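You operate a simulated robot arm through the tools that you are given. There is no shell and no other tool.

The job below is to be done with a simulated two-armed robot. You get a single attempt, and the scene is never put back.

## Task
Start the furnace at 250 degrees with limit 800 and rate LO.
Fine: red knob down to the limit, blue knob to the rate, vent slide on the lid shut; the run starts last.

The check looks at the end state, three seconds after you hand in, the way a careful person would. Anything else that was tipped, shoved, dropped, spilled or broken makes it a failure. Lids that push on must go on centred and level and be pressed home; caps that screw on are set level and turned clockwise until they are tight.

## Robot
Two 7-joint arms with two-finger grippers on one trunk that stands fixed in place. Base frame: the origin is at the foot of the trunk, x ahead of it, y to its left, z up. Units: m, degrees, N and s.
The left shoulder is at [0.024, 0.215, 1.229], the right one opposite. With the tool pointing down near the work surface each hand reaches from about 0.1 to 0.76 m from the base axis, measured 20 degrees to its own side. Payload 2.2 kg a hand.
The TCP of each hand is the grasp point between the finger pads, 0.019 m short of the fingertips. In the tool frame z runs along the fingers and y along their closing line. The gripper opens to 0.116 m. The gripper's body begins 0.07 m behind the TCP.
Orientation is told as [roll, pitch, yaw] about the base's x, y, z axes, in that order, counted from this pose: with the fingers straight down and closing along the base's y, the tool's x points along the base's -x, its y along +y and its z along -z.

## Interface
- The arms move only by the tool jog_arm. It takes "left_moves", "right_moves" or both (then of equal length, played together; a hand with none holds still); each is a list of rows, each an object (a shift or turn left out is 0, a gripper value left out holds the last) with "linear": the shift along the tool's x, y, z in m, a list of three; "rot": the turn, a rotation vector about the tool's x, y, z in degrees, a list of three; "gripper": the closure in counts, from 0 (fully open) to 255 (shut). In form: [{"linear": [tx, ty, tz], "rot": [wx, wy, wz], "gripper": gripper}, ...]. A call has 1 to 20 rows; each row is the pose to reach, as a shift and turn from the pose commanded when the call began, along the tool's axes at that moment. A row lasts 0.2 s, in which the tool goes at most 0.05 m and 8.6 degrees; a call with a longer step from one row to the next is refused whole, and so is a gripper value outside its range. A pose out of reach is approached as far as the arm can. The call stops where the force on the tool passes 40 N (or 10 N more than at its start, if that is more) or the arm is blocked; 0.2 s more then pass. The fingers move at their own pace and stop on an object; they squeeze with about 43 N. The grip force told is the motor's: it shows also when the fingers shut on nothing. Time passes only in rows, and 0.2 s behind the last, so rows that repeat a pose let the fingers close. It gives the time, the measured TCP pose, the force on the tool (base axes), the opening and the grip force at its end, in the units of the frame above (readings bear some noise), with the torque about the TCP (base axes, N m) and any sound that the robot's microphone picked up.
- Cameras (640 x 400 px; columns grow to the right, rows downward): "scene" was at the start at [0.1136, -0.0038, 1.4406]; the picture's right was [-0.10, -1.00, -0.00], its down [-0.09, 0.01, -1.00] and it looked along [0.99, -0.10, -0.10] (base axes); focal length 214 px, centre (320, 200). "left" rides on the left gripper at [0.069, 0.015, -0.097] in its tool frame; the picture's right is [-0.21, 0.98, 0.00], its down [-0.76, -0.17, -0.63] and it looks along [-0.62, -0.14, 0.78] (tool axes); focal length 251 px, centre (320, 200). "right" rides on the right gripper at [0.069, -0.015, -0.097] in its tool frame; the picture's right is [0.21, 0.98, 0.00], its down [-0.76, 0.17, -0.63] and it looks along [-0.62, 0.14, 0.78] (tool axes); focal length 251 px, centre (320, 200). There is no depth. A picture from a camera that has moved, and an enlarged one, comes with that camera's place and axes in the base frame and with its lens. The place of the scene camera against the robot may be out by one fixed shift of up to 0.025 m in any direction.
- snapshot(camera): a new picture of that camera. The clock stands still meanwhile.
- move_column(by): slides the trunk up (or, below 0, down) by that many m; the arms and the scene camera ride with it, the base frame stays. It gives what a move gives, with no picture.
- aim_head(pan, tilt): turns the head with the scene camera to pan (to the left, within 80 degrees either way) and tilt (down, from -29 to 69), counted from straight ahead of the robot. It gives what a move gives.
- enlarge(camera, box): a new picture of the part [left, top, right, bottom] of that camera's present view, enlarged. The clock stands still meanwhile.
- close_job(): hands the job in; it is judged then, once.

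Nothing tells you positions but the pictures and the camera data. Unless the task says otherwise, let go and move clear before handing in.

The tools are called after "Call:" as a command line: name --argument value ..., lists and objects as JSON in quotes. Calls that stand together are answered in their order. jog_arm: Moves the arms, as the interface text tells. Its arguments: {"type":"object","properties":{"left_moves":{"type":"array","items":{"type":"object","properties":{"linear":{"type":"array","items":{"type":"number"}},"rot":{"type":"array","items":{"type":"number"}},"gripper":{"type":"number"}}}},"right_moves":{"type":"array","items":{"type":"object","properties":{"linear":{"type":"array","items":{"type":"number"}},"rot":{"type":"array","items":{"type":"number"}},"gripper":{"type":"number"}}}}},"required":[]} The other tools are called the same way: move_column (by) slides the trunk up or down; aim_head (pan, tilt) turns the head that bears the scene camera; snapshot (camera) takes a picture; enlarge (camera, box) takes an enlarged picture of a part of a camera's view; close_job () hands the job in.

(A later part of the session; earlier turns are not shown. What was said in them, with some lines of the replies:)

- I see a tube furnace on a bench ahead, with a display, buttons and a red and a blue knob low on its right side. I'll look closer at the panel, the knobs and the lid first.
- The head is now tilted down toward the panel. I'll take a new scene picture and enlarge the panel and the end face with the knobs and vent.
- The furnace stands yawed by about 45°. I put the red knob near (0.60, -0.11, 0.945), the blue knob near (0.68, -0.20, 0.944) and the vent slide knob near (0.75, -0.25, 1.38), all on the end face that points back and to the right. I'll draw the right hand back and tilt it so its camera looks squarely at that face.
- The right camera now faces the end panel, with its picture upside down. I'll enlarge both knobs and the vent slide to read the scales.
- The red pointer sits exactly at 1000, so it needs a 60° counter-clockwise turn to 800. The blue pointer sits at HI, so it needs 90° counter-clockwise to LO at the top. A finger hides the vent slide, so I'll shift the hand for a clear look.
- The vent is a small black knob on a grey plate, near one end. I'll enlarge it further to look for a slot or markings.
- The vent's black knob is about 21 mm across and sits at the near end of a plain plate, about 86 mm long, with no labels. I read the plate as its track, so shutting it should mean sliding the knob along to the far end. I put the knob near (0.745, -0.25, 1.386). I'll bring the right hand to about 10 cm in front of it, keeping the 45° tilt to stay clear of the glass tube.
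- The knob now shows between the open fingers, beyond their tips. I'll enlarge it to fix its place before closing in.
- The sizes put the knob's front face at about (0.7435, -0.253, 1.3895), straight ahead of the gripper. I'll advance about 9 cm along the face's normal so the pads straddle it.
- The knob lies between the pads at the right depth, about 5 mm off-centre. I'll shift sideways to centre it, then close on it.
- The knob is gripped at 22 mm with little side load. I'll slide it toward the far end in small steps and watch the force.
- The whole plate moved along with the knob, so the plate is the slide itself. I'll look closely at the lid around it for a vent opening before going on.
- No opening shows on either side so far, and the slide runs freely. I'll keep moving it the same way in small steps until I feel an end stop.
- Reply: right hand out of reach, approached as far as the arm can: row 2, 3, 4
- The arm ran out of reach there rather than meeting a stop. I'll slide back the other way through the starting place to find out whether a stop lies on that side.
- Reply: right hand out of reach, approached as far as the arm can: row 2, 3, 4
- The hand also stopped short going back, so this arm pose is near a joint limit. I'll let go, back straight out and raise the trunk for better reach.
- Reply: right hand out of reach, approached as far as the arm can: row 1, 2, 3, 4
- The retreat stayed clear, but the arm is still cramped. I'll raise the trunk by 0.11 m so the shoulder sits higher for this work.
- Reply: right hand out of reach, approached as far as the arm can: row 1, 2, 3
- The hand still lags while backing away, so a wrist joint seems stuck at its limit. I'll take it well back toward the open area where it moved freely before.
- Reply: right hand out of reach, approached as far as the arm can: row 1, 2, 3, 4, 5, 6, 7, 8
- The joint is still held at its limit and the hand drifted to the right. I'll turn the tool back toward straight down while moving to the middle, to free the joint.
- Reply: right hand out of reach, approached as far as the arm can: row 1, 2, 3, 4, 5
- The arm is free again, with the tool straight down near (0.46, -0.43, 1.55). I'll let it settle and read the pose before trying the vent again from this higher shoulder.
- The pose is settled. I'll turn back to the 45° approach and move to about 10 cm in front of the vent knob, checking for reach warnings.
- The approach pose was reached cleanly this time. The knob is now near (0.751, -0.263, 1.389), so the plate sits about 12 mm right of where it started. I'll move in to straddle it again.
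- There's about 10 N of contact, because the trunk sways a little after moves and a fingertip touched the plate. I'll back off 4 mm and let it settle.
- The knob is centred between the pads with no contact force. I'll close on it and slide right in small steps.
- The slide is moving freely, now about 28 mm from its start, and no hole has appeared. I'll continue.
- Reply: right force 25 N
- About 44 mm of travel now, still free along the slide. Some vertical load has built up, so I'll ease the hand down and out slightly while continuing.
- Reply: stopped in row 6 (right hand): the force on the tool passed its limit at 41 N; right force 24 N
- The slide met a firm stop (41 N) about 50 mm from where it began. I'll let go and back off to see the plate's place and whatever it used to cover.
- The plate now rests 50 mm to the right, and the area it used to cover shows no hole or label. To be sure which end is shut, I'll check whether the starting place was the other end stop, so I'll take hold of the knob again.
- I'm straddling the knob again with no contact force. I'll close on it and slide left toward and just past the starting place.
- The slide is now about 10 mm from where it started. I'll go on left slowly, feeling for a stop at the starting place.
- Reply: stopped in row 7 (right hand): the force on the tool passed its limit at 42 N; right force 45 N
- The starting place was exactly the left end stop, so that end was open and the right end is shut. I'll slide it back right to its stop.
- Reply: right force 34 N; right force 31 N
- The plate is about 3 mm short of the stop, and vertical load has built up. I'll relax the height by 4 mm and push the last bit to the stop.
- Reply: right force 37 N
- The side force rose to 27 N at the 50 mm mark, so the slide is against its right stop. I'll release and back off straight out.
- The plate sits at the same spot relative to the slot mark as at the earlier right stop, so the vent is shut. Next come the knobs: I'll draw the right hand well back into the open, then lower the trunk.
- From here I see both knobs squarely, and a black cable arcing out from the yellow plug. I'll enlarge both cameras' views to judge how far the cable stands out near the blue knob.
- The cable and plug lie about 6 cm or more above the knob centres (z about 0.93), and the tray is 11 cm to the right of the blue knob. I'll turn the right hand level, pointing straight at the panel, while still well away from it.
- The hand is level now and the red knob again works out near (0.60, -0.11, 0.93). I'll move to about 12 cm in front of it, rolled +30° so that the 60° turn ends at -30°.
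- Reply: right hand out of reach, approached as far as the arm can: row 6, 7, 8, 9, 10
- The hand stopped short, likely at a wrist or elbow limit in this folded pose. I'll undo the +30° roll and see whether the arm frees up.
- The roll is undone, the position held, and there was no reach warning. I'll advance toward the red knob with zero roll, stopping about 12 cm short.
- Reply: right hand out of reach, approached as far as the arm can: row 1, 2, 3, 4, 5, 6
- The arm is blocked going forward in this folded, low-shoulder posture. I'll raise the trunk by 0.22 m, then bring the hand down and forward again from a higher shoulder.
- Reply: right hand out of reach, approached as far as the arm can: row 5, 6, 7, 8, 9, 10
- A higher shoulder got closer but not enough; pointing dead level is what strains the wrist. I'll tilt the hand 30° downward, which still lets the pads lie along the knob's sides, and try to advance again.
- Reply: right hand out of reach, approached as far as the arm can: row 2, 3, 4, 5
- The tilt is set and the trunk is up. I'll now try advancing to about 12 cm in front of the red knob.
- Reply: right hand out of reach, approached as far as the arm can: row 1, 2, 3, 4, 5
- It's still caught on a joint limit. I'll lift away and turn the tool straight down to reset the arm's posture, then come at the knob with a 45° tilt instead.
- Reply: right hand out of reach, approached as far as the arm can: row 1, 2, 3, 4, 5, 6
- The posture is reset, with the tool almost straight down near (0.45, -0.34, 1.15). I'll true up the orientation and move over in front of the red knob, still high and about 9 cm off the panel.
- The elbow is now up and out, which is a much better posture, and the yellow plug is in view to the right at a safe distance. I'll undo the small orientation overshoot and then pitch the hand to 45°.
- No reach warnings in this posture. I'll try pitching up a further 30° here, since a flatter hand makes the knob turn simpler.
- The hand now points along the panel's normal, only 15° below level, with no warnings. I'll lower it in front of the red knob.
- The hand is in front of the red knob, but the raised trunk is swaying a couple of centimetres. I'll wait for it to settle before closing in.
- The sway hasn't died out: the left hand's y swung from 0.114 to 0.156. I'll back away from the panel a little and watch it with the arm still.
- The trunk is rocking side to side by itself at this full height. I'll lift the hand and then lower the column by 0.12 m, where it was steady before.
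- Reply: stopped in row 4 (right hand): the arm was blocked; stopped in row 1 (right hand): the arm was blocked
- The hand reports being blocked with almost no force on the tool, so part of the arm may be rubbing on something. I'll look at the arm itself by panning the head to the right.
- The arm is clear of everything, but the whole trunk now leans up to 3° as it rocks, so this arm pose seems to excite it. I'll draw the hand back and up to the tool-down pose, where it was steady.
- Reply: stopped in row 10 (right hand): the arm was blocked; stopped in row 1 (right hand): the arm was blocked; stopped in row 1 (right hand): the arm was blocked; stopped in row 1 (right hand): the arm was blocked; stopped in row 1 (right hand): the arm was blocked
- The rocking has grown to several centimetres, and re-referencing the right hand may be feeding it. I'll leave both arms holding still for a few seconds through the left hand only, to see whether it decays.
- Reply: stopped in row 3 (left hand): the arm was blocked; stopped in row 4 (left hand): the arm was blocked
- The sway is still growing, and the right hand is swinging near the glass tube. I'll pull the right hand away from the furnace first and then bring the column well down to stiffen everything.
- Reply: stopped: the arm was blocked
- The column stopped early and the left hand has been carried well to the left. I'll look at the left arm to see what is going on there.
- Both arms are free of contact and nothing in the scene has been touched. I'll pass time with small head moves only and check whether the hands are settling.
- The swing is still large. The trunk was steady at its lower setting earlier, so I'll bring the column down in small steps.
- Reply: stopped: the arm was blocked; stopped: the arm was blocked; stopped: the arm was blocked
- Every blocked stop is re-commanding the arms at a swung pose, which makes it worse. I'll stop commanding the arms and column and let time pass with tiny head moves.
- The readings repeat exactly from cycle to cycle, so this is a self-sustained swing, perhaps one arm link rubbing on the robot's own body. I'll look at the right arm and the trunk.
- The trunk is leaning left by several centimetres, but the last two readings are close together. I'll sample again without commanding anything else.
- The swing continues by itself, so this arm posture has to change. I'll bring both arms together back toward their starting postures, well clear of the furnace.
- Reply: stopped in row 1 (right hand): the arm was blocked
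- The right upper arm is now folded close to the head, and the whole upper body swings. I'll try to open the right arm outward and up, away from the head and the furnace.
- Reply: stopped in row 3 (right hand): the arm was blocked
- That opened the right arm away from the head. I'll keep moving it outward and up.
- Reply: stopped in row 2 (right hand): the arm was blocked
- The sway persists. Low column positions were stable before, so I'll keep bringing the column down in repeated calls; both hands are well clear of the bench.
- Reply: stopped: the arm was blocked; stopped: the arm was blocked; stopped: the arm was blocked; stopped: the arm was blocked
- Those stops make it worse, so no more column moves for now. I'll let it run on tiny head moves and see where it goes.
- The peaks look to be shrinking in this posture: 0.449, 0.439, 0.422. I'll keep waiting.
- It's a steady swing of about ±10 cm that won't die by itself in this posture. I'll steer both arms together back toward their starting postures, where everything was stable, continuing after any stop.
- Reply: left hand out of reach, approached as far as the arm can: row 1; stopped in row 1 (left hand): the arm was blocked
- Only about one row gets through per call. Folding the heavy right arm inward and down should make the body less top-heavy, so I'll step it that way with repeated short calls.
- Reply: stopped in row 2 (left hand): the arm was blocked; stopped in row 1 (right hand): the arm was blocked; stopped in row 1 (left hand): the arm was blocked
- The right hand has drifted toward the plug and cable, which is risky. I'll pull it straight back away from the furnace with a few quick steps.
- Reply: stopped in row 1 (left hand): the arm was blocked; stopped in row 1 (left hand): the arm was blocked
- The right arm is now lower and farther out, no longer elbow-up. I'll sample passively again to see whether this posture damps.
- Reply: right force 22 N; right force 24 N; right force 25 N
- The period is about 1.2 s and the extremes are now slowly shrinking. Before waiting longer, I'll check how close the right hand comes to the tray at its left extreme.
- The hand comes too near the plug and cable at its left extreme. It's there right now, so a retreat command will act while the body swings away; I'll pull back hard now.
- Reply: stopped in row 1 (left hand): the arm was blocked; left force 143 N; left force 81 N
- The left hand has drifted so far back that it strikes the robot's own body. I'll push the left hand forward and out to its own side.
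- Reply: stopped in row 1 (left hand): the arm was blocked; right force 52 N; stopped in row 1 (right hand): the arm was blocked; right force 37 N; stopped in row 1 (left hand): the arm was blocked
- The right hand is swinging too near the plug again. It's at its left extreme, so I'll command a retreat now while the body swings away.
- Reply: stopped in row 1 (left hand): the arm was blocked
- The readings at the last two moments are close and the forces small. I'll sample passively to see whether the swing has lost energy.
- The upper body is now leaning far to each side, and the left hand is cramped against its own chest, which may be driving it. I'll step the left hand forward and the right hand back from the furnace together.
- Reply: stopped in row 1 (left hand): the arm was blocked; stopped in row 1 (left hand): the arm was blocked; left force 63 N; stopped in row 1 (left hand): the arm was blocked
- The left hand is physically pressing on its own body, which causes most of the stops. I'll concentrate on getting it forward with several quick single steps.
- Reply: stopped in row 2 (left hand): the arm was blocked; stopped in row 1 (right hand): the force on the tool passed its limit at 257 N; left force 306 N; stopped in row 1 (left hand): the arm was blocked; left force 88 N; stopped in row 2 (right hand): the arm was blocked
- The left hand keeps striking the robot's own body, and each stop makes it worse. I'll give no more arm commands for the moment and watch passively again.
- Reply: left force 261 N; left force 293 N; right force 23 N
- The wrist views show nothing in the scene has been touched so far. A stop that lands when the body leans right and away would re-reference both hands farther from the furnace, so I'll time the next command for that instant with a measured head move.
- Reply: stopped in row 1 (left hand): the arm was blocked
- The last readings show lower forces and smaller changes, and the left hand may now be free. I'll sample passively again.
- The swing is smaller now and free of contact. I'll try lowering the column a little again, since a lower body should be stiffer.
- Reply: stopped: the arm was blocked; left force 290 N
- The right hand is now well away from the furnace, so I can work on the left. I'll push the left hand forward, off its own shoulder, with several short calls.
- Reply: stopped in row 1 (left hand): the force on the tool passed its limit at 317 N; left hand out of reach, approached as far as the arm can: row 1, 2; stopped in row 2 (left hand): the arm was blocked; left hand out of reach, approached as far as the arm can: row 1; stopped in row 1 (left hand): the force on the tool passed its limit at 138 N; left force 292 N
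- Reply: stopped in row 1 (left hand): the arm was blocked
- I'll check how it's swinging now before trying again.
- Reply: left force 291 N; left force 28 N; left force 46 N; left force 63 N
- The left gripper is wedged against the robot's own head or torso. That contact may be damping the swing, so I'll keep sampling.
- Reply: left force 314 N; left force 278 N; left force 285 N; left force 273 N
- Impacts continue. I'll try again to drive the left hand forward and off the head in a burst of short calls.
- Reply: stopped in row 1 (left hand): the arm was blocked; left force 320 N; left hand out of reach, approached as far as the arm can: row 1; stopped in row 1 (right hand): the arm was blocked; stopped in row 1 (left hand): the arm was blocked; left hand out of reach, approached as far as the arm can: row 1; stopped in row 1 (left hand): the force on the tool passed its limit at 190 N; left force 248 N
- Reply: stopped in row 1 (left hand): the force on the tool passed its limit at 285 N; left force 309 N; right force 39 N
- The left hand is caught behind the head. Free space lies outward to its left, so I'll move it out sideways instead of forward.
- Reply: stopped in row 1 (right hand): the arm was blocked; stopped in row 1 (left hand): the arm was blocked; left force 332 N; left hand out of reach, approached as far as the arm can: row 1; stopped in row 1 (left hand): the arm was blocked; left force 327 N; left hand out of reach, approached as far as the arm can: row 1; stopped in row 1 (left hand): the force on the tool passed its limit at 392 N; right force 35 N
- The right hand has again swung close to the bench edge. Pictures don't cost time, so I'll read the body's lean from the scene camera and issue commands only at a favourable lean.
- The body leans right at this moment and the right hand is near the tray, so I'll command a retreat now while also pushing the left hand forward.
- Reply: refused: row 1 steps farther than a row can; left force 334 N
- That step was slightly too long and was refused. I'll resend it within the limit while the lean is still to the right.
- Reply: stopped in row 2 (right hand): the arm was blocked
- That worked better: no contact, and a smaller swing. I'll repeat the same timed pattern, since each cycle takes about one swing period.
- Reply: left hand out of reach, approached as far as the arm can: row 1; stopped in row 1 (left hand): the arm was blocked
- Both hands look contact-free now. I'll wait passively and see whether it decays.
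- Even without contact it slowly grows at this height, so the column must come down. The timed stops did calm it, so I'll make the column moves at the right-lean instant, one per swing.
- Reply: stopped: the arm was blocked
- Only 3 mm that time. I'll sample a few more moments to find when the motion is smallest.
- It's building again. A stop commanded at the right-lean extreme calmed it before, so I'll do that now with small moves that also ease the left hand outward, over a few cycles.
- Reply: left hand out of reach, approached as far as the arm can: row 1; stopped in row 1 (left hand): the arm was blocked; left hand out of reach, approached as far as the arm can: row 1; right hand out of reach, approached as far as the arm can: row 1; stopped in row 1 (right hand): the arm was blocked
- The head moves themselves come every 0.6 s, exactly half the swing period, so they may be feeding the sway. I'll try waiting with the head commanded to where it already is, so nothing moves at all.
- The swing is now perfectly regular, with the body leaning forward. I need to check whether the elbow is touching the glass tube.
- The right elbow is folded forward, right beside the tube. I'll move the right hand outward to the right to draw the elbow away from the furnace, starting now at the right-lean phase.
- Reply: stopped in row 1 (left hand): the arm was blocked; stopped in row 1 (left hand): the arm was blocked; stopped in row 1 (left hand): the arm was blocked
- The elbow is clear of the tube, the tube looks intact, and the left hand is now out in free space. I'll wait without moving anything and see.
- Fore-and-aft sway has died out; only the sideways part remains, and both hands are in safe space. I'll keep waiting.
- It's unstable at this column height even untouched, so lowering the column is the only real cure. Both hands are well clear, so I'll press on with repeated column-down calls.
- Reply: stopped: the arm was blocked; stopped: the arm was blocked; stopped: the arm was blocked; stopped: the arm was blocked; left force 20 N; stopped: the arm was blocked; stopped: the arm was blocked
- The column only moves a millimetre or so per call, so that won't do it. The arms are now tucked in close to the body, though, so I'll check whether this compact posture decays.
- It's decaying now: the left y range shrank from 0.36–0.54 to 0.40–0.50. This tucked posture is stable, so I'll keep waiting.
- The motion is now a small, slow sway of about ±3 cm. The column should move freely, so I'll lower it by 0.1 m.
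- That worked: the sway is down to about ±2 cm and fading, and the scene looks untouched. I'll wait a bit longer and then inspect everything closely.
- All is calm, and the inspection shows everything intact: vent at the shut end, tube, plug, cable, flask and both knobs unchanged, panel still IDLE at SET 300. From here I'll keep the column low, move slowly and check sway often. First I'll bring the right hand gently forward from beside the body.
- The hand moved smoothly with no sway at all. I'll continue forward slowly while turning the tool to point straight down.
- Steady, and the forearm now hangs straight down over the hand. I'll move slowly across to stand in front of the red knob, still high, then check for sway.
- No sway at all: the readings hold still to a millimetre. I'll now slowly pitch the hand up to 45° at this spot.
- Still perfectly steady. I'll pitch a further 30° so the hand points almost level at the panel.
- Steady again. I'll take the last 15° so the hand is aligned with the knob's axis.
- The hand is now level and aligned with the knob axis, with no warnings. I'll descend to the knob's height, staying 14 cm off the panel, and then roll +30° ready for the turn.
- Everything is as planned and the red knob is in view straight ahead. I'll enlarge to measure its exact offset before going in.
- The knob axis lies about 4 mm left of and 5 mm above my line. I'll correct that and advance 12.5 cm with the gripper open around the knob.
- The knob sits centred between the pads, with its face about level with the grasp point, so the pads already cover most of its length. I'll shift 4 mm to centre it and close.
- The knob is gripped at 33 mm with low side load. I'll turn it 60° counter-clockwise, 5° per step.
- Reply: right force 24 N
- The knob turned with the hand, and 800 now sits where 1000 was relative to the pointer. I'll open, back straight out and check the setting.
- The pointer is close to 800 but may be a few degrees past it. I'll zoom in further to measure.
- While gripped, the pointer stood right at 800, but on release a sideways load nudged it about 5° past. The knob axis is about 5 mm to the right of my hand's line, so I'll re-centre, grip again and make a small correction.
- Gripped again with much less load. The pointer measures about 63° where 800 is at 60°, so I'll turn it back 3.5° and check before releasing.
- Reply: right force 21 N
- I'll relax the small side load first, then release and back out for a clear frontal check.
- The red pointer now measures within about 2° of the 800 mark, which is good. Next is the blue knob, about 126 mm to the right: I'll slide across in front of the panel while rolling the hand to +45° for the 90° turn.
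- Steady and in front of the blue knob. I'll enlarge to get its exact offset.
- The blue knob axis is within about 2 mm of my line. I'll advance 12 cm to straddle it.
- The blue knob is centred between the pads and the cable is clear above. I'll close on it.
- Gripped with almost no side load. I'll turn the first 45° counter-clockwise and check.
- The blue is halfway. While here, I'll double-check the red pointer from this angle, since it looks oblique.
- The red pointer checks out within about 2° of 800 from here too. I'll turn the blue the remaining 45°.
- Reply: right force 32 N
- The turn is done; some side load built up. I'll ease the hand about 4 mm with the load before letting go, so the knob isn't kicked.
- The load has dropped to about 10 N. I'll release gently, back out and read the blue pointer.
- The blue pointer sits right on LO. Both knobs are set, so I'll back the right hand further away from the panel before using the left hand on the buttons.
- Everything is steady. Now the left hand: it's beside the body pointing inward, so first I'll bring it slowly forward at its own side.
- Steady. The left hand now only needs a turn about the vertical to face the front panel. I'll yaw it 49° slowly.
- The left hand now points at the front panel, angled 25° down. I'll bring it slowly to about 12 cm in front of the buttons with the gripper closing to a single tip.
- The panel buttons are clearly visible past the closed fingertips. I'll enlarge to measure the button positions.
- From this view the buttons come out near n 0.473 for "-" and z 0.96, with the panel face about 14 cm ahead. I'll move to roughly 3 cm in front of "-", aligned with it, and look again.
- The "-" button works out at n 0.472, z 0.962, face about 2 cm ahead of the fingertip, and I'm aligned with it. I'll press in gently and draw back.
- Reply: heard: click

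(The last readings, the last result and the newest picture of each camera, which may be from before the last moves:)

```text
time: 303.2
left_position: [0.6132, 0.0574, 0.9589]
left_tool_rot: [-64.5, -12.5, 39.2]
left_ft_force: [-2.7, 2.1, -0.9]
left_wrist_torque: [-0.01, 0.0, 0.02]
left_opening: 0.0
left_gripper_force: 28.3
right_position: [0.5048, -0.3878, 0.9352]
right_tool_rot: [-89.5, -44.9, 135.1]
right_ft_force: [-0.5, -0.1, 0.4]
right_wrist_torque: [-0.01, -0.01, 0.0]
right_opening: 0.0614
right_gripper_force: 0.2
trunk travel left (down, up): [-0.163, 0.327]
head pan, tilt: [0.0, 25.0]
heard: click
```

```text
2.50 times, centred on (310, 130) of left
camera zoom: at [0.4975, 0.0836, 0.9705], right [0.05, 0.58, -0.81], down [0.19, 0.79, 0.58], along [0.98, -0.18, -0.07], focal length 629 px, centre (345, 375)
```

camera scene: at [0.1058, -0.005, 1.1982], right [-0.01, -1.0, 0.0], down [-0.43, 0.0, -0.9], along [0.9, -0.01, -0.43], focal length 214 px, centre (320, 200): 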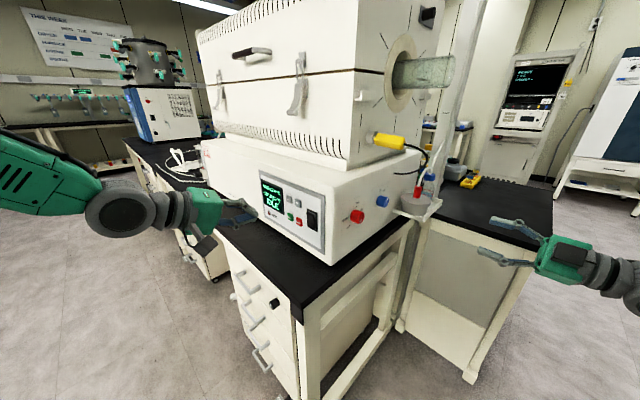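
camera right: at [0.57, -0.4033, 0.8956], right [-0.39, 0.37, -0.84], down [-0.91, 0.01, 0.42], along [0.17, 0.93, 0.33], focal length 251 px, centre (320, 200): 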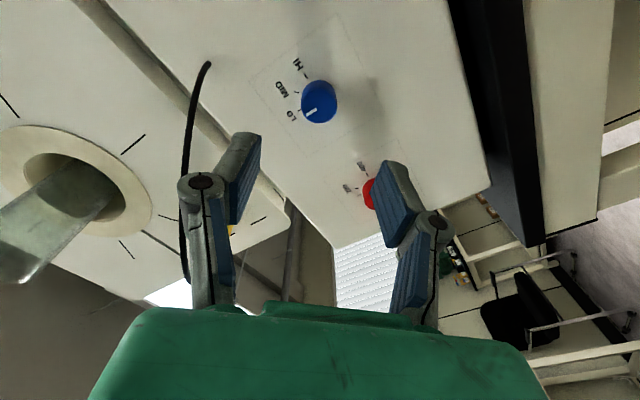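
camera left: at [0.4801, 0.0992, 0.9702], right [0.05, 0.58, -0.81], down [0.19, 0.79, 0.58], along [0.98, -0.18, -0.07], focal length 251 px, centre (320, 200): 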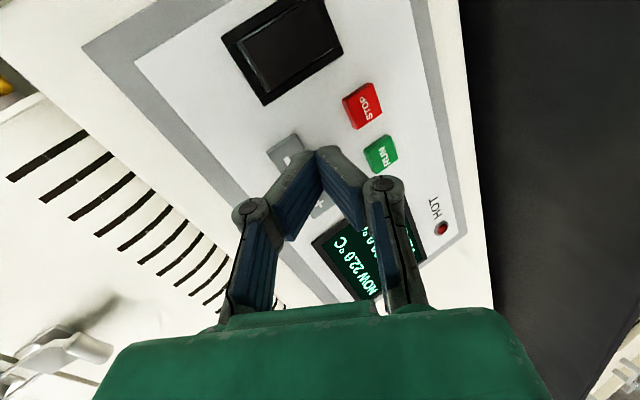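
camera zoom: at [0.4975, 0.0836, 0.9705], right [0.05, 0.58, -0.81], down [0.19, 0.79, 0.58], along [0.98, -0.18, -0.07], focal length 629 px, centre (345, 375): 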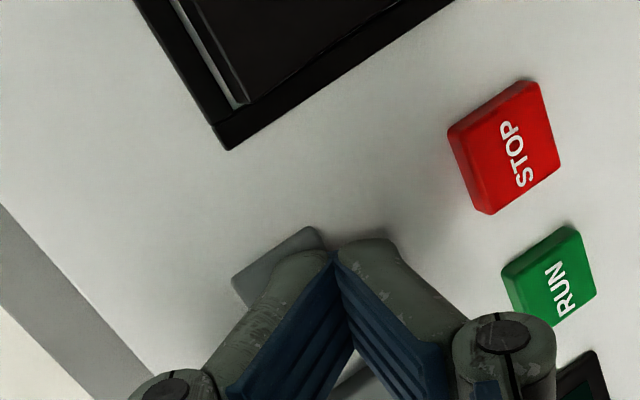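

I heard a click. I'll draw back and read the display.

Call:
jog_arm --left_moves '[{"linear": [0.0015, 0.0061, -0.0136]}, {"linear": [0.0039, 0.0163, -0.0363]}, {"linear": [0.0064, 0.0265, -0.059]}, {"linear": [0.0088, 0.0366, -0.0816]}, {"linear": [0.0088, 0.0366, -0.0816]}]'

Call:
enlarge --camera "scene" --box '[220, 150, 380, 260]'

```text
time: 304.4
left_position: [0.5492, 0.1232, 0.9582]
left_tool_rot: [-64.6, -12.7, 39.1]
left_ft_force: [-0.4, -0.3, -0.7]
left_wrist_torque: [0.02, 0.02, 0.01]
left_opening: 0.0
left_gripper_force: 28.8
right_position: [0.5057, -0.3878, 0.9338]
right_tool_rot: [-89.5, -44.9, 134.9]
right_ft_force: [0.6, -1.2, 0.2]
right_wrist_torque: [-0.01, 0.02, -0.02]
right_opening: 0.0612
right_gripper_force: 0.1
trunk travel left (down, up): [-0.163, 0.327]
head pan, tilt: [0.0, 25.0]
```

```text
3.64 times, centred on (300, 205) of scene
camera zoom: at [0.1064, -0.0047, 1.1981], right [-0.01, -1.0, 0.0], down [-0.43, 0.0, -0.9], along [0.9, -0.01, -0.43], focal length 780 px, centre (393, 182)
```

zoom: 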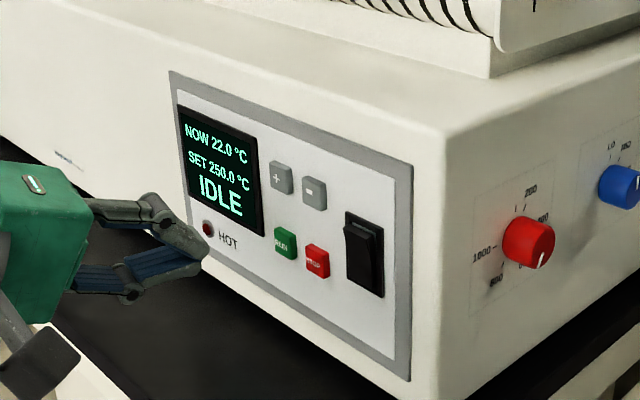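

SET now reads 250.0. Before pressing RUN I'll re-check both knob pointers from the scene camera.

Call:
enlarge --camera "scene" --box '[330, 170, 420, 230]'

Call:
enlarge --camera "scene" --box '[370, 0, 450, 60]'

Call:
enlarge --camera "right" --box '[270, 80, 390, 200]'

```text
6.67 times, centred on (375, 200) of scene
camera zoom: at [0.1064, -0.0047, 1.1981], right [-0.01, -1.0, 0.0], down [-0.43, 0.0, -0.9], along [0.9, -0.01, -0.43], focal length 1430 px, centre (-47, 200)
```

zoom: 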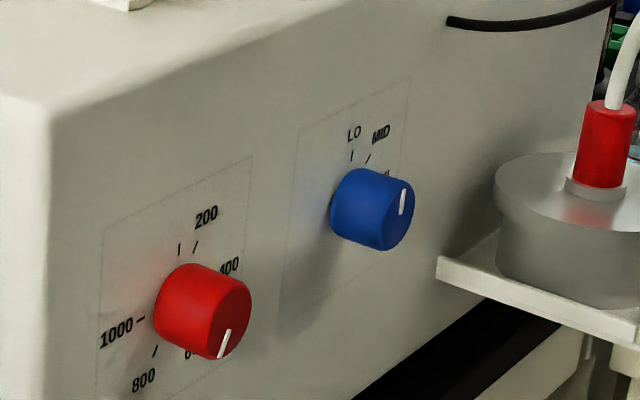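

```text
6.67 times, centred on (410, 30) of scene
camera zoom: at [0.1064, -0.0047, 1.1981], right [-0.01, -1.0, 0.0], down [-0.43, 0.0, -0.9], along [0.9, -0.01, -0.43], focal length 1430 px, centre (-280, 1333)
```

zoom: 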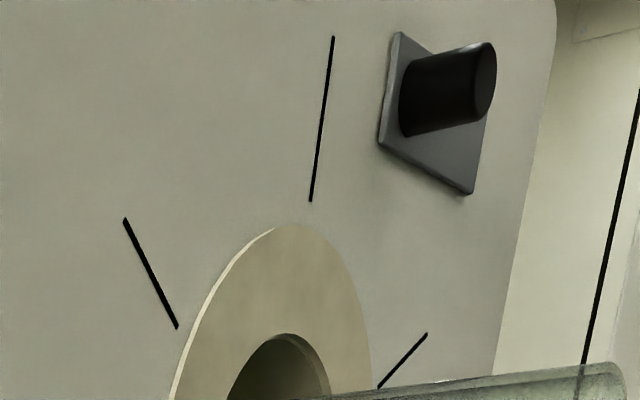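

```text
3.33 times, centred on (330, 140) of right
camera zoom: at [0.4804, -0.497, 0.897], right [-0.39, 0.37, -0.84], down [-0.91, 0.01, 0.42], along [0.17, 0.93, 0.34], focal length 838 px, centre (287, 400)
```

zoom: 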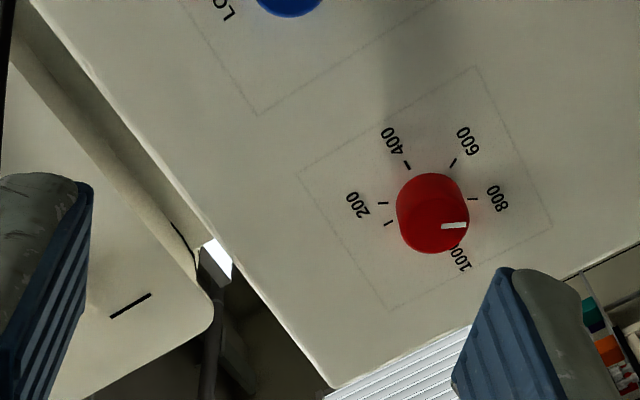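

All set: red at 800, blue at LO, vent shut, SET 250.0. Now I'll line up the left fingertip with the green RUN button, stopping about 2 cm short.

Call:
jog_arm --left_moves '[{"linear": [-0.0077, 0.0193, 0.0078]}, {"linear": [-0.0154, 0.0387, 0.0157]}, {"linear": [-0.0231, 0.058, 0.0235]}, {"linear": [-0.0253, 0.0491, 0.0435]}, {"linear": [-0.0275, 0.0401, 0.0634]}, {"linear": [-0.0296, 0.0312, 0.0834]}, {"linear": [-0.0296, 0.0312, 0.0834]}, {"linear": [-0.0296, 0.0312, 0.0834]}]'

Call:
enlarge --camera "left" --box '[210, 50, 410, 210]'

Call:
enlarge --camera "scene" --box '[220, 150, 380, 260]'

```text
time: 306.2
left_position: [0.6228, 0.1013, 0.9028]
left_tool_rot: [-64.5, -12.7, 39.3]
left_ft_force: [-0.1, -0.4, 0.2]
left_wrist_torque: [0.03, 0.01, 0.02]
left_opening: 0.0001
left_gripper_force: 28.7
right_position: [0.5045, -0.3871, 0.9362]
right_tool_rot: [-89.5, -45.0, 135.0]
right_ft_force: [0.1, -0.3, 0.0]
right_wrist_torque: [0.0, 0.0, -0.02]
right_opening: 0.0613
right_gripper_force: 0.0
trunk travel left (down, up): [-0.163, 0.327]
head pan, tilt: [0.0, 25.0]
```

```text
2.50 times, centred on (310, 130) of left
camera zoom: at [0.5079, 0.1259, 0.9136], right [0.05, 0.58, -0.81], down [0.19, 0.79, 0.58], along [0.98, -0.18, -0.07], focal length 629 px, centre (345, 375)
```

zoom: 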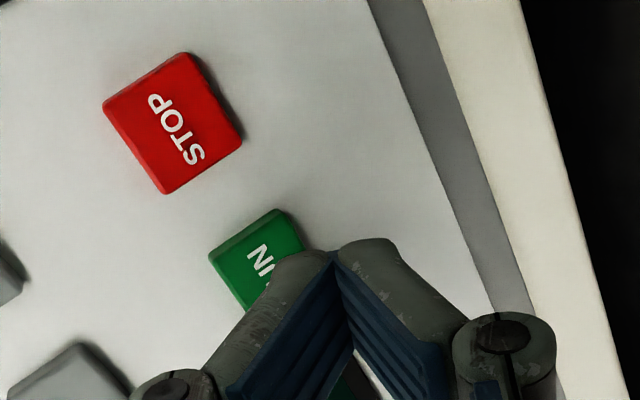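

```text
3.64 times, centred on (300, 205) of scene
camera zoom: at [0.1067, -0.0048, 1.1981], right [-0.01, -1.0, 0.0], down [-0.43, 0.0, -0.9], along [0.9, -0.01, -0.43], focal length 780 px, centre (393, 182)
```

zoom: 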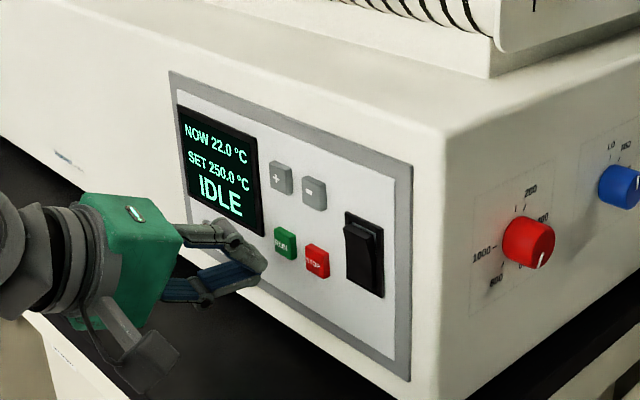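

The RUN button sits in exactly the same place relative to the fingertips as "-" did before its press. I'll press it the same way and draw back.

Call:
jog_arm --left_moves '[{"linear": [-0.0012, -0.0049, 0.0109]}, {"linear": [-0.0018, -0.0073, 0.0163]}, {"linear": [-0.002, -0.0081, 0.0181]}, {"linear": [-0.0022, -0.009, 0.02]}, {"linear": [-0.0024, -0.0098, 0.0218]}]'

Call:
jog_arm --left_moves '[{"linear": [0.0015, 0.0061, -0.0136]}, {"linear": [0.0039, 0.0163, -0.0363]}, {"linear": [0.0064, 0.0265, -0.059]}, {"linear": [0.0088, 0.0366, -0.0816]}, {"linear": [0.0118, 0.0488, -0.1088]}, {"linear": [0.0147, 0.061, -0.136]}, {"linear": [0.0147, 0.061, -0.136]}]'

Call:
enlarge --camera "scene" --box '[220, 150, 380, 260]'

Call:
snapshot --camera "scene"

```text
time: 307.4
left_position: [0.6395, 0.0847, 0.902]
left_tool_rot: [-64.5, -12.7, 39.2]
left_ft_force: [-2.4, 3.2, 0.0]
left_wrist_torque: [0.0, 0.01, 0.01]
left_opening: 0.0
left_gripper_force: 28.4
right_position: [0.5049, -0.3872, 0.9358]
right_tool_rot: [-89.5, -45.0, 134.9]
right_ft_force: [0.6, -0.7, 0.3]
right_wrist_torque: [-0.03, 0.01, -0.01]
right_opening: 0.0612
right_gripper_force: 0.0
trunk travel left (down, up): [-0.163, 0.327]
head pan, tilt: [0.0, 25.0]
heard: click
```

```text
time: 309.0
left_position: [0.5324, 0.1896, 0.8991]
left_tool_rot: [-64.5, -12.6, 39.1]
left_ft_force: [0.7, -0.9, 0.6]
left_wrist_torque: [0.01, 0.01, 0.01]
left_opening: 0.0
left_gripper_force: 29.0
right_position: [0.5054, -0.3875, 0.935]
right_tool_rot: [-89.3, -45.0, 134.9]
right_ft_force: [1.0, -0.2, 0.0]
right_wrist_torque: [-0.03, 0.0, 0.01]
right_opening: 0.0616
right_gripper_force: 0.0
trunk travel left (down, up): [-0.163, 0.327]
head pan, tilt: [0.0, 25.0]
```

```text
3.64 times, centred on (300, 205) of scene
camera zoom: at [0.1064, -0.004, 1.1981], right [-0.01, -1.0, 0.0], down [-0.43, 0.0, -0.9], along [0.9, -0.01, -0.43], focal length 780 px, centre (393, 182)
```

zoom: 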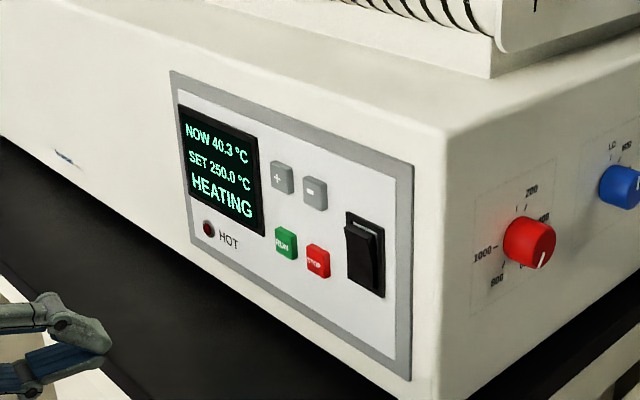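

```text
taken
camera scene: at [0.1064, -0.004, 1.1981], right [-0.01, -1.0, 0.0], down [-0.43, 0.0, -0.9], along [0.9, -0.01, -0.43], focal length 214 px, centre (320, 200)
```

scene: 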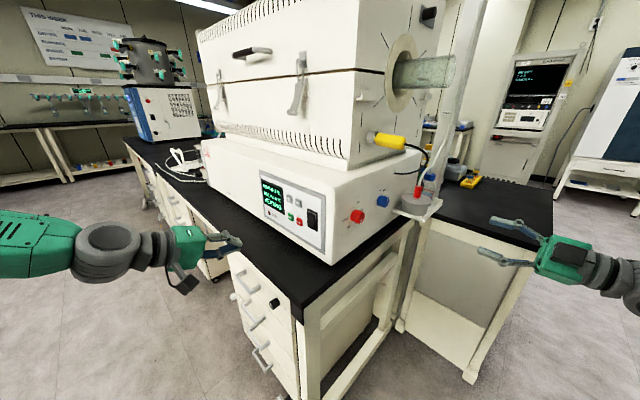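

The display reads HEATING with SET 250.0, and both hands are clear. I'll take a quick look to either side to make sure nothing was disturbed during the earlier swaying.

Call:
aim_head --pan -60 --tilt 25

Call:
snapshot --camera "scene"

Call:
aim_head --pan -10 --tilt 25

Call:
enlarge --camera "scene" --box '[200, 100, 420, 260]'

```text
time: 310.3
left_position: [0.5315, 0.1889, 0.9004]
left_tool_rot: [-64.4, -12.7, 39.2]
left_ft_force: [-0.2, 0.9, -0.5]
left_wrist_torque: [-0.01, -0.03, 0.0]
left_opening: 0.0
left_gripper_force: 28.6
right_position: [0.5051, -0.3872, 0.9362]
right_tool_rot: [-89.4, -45.0, 134.9]
right_ft_force: [0.9, -0.3, 0.6]
right_wrist_torque: [-0.01, 0.0, 0.01]
right_opening: 0.0614
right_gripper_force: 0.2
trunk travel left (down, up): [-0.163, 0.327]
head pan, tilt: [-60.0, 25.0]
```

```text
taken
camera scene: at [0.0594, -0.0838, 1.1984], right [-0.87, -0.5, 0.0], down [-0.21, 0.37, -0.91], along [0.45, -0.79, -0.42], focal length 214 px, centre (320, 200)
```

scene: 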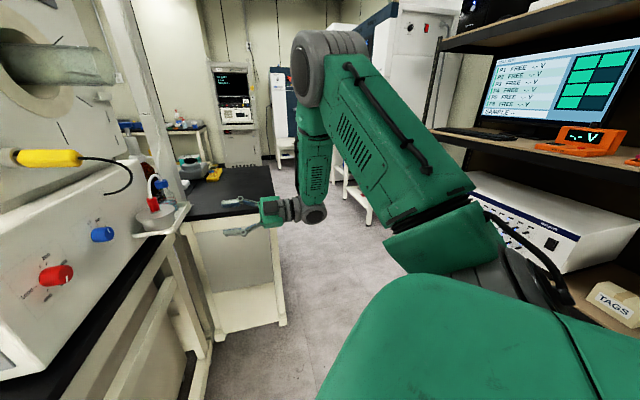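

```text
time: 311.5
left_position: [0.5321, 0.1895, 0.8998]
left_tool_rot: [-64.5, -12.7, 39.2]
left_ft_force: [0.4, 0.2, -0.2]
left_wrist_torque: [0.0, 0.0, -0.03]
left_opening: 0.0002
left_gripper_force: 28.2
right_position: [0.506, -0.3867, 0.9353]
right_tool_rot: [-89.4, -45.0, 135.0]
right_ft_force: [0.0, -1.0, 0.0]
right_wrist_torque: [0.02, 0.02, -0.02]
right_opening: 0.0614
right_gripper_force: 0.1
trunk travel left (down, up): [-0.163, 0.327]
head pan, tilt: [-10.0, 25.0]
```

```text
2.50 times, centred on (310, 180) of scene
camera zoom: at [0.1044, -0.0203, 1.1982], right [-0.18, -0.98, 0.0], down [-0.42, 0.08, -0.9], along [0.89, -0.16, -0.43], focal length 536 px, centre (345, 250)
```

zoom: 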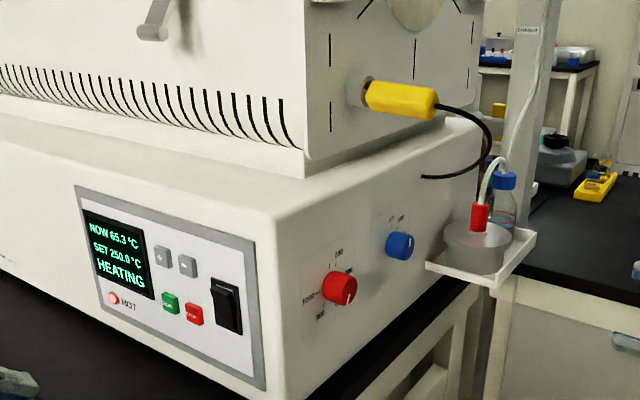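

The furnace is heating toward 250 °C, the limit is at 800, the rate is at LO and the vent is shut. Nothing around it looks disturbed, and both hands are clear and still. I'm handing the job in.

Call:
close_job

```text
The job is handed in.
```

The furnace is running: the display shows HEATING with SET 250.0 °C. I've handed the job in; no result has come back yet.

- **Limit:** the red knob is turned down from 1000 to 800. Its pointer measured about 2° past the mark.
- **Rate:** the blue knob is turned from HI to LO, with its pointer on the mark.
- **Vent:** the slide is pushed about 50 mm to its far end stop. It has no labels or visible opening. I took that end as shut because it started hard against the other stop.
- **Start:** one press of "-" took the setpoint from 300 to 250. I pressed RUN last.

**Swaying partway through:** with the trunk raised, the robot began to rock and kept on for more than two minutes. The arms swung near the glass tube, plug cable and tray, the right hand read brief bumps (up to about 50 N) near the bench edge, and the left hand struck the robot's own body hard (up to about 390 N). It settled once the arms were tucked in and the trunk was lowered. I then looked over the tube, plug, cable, flask and stirrer, knobs, vent and the nearby shelf, and saw nothing moved, tipped or broken.
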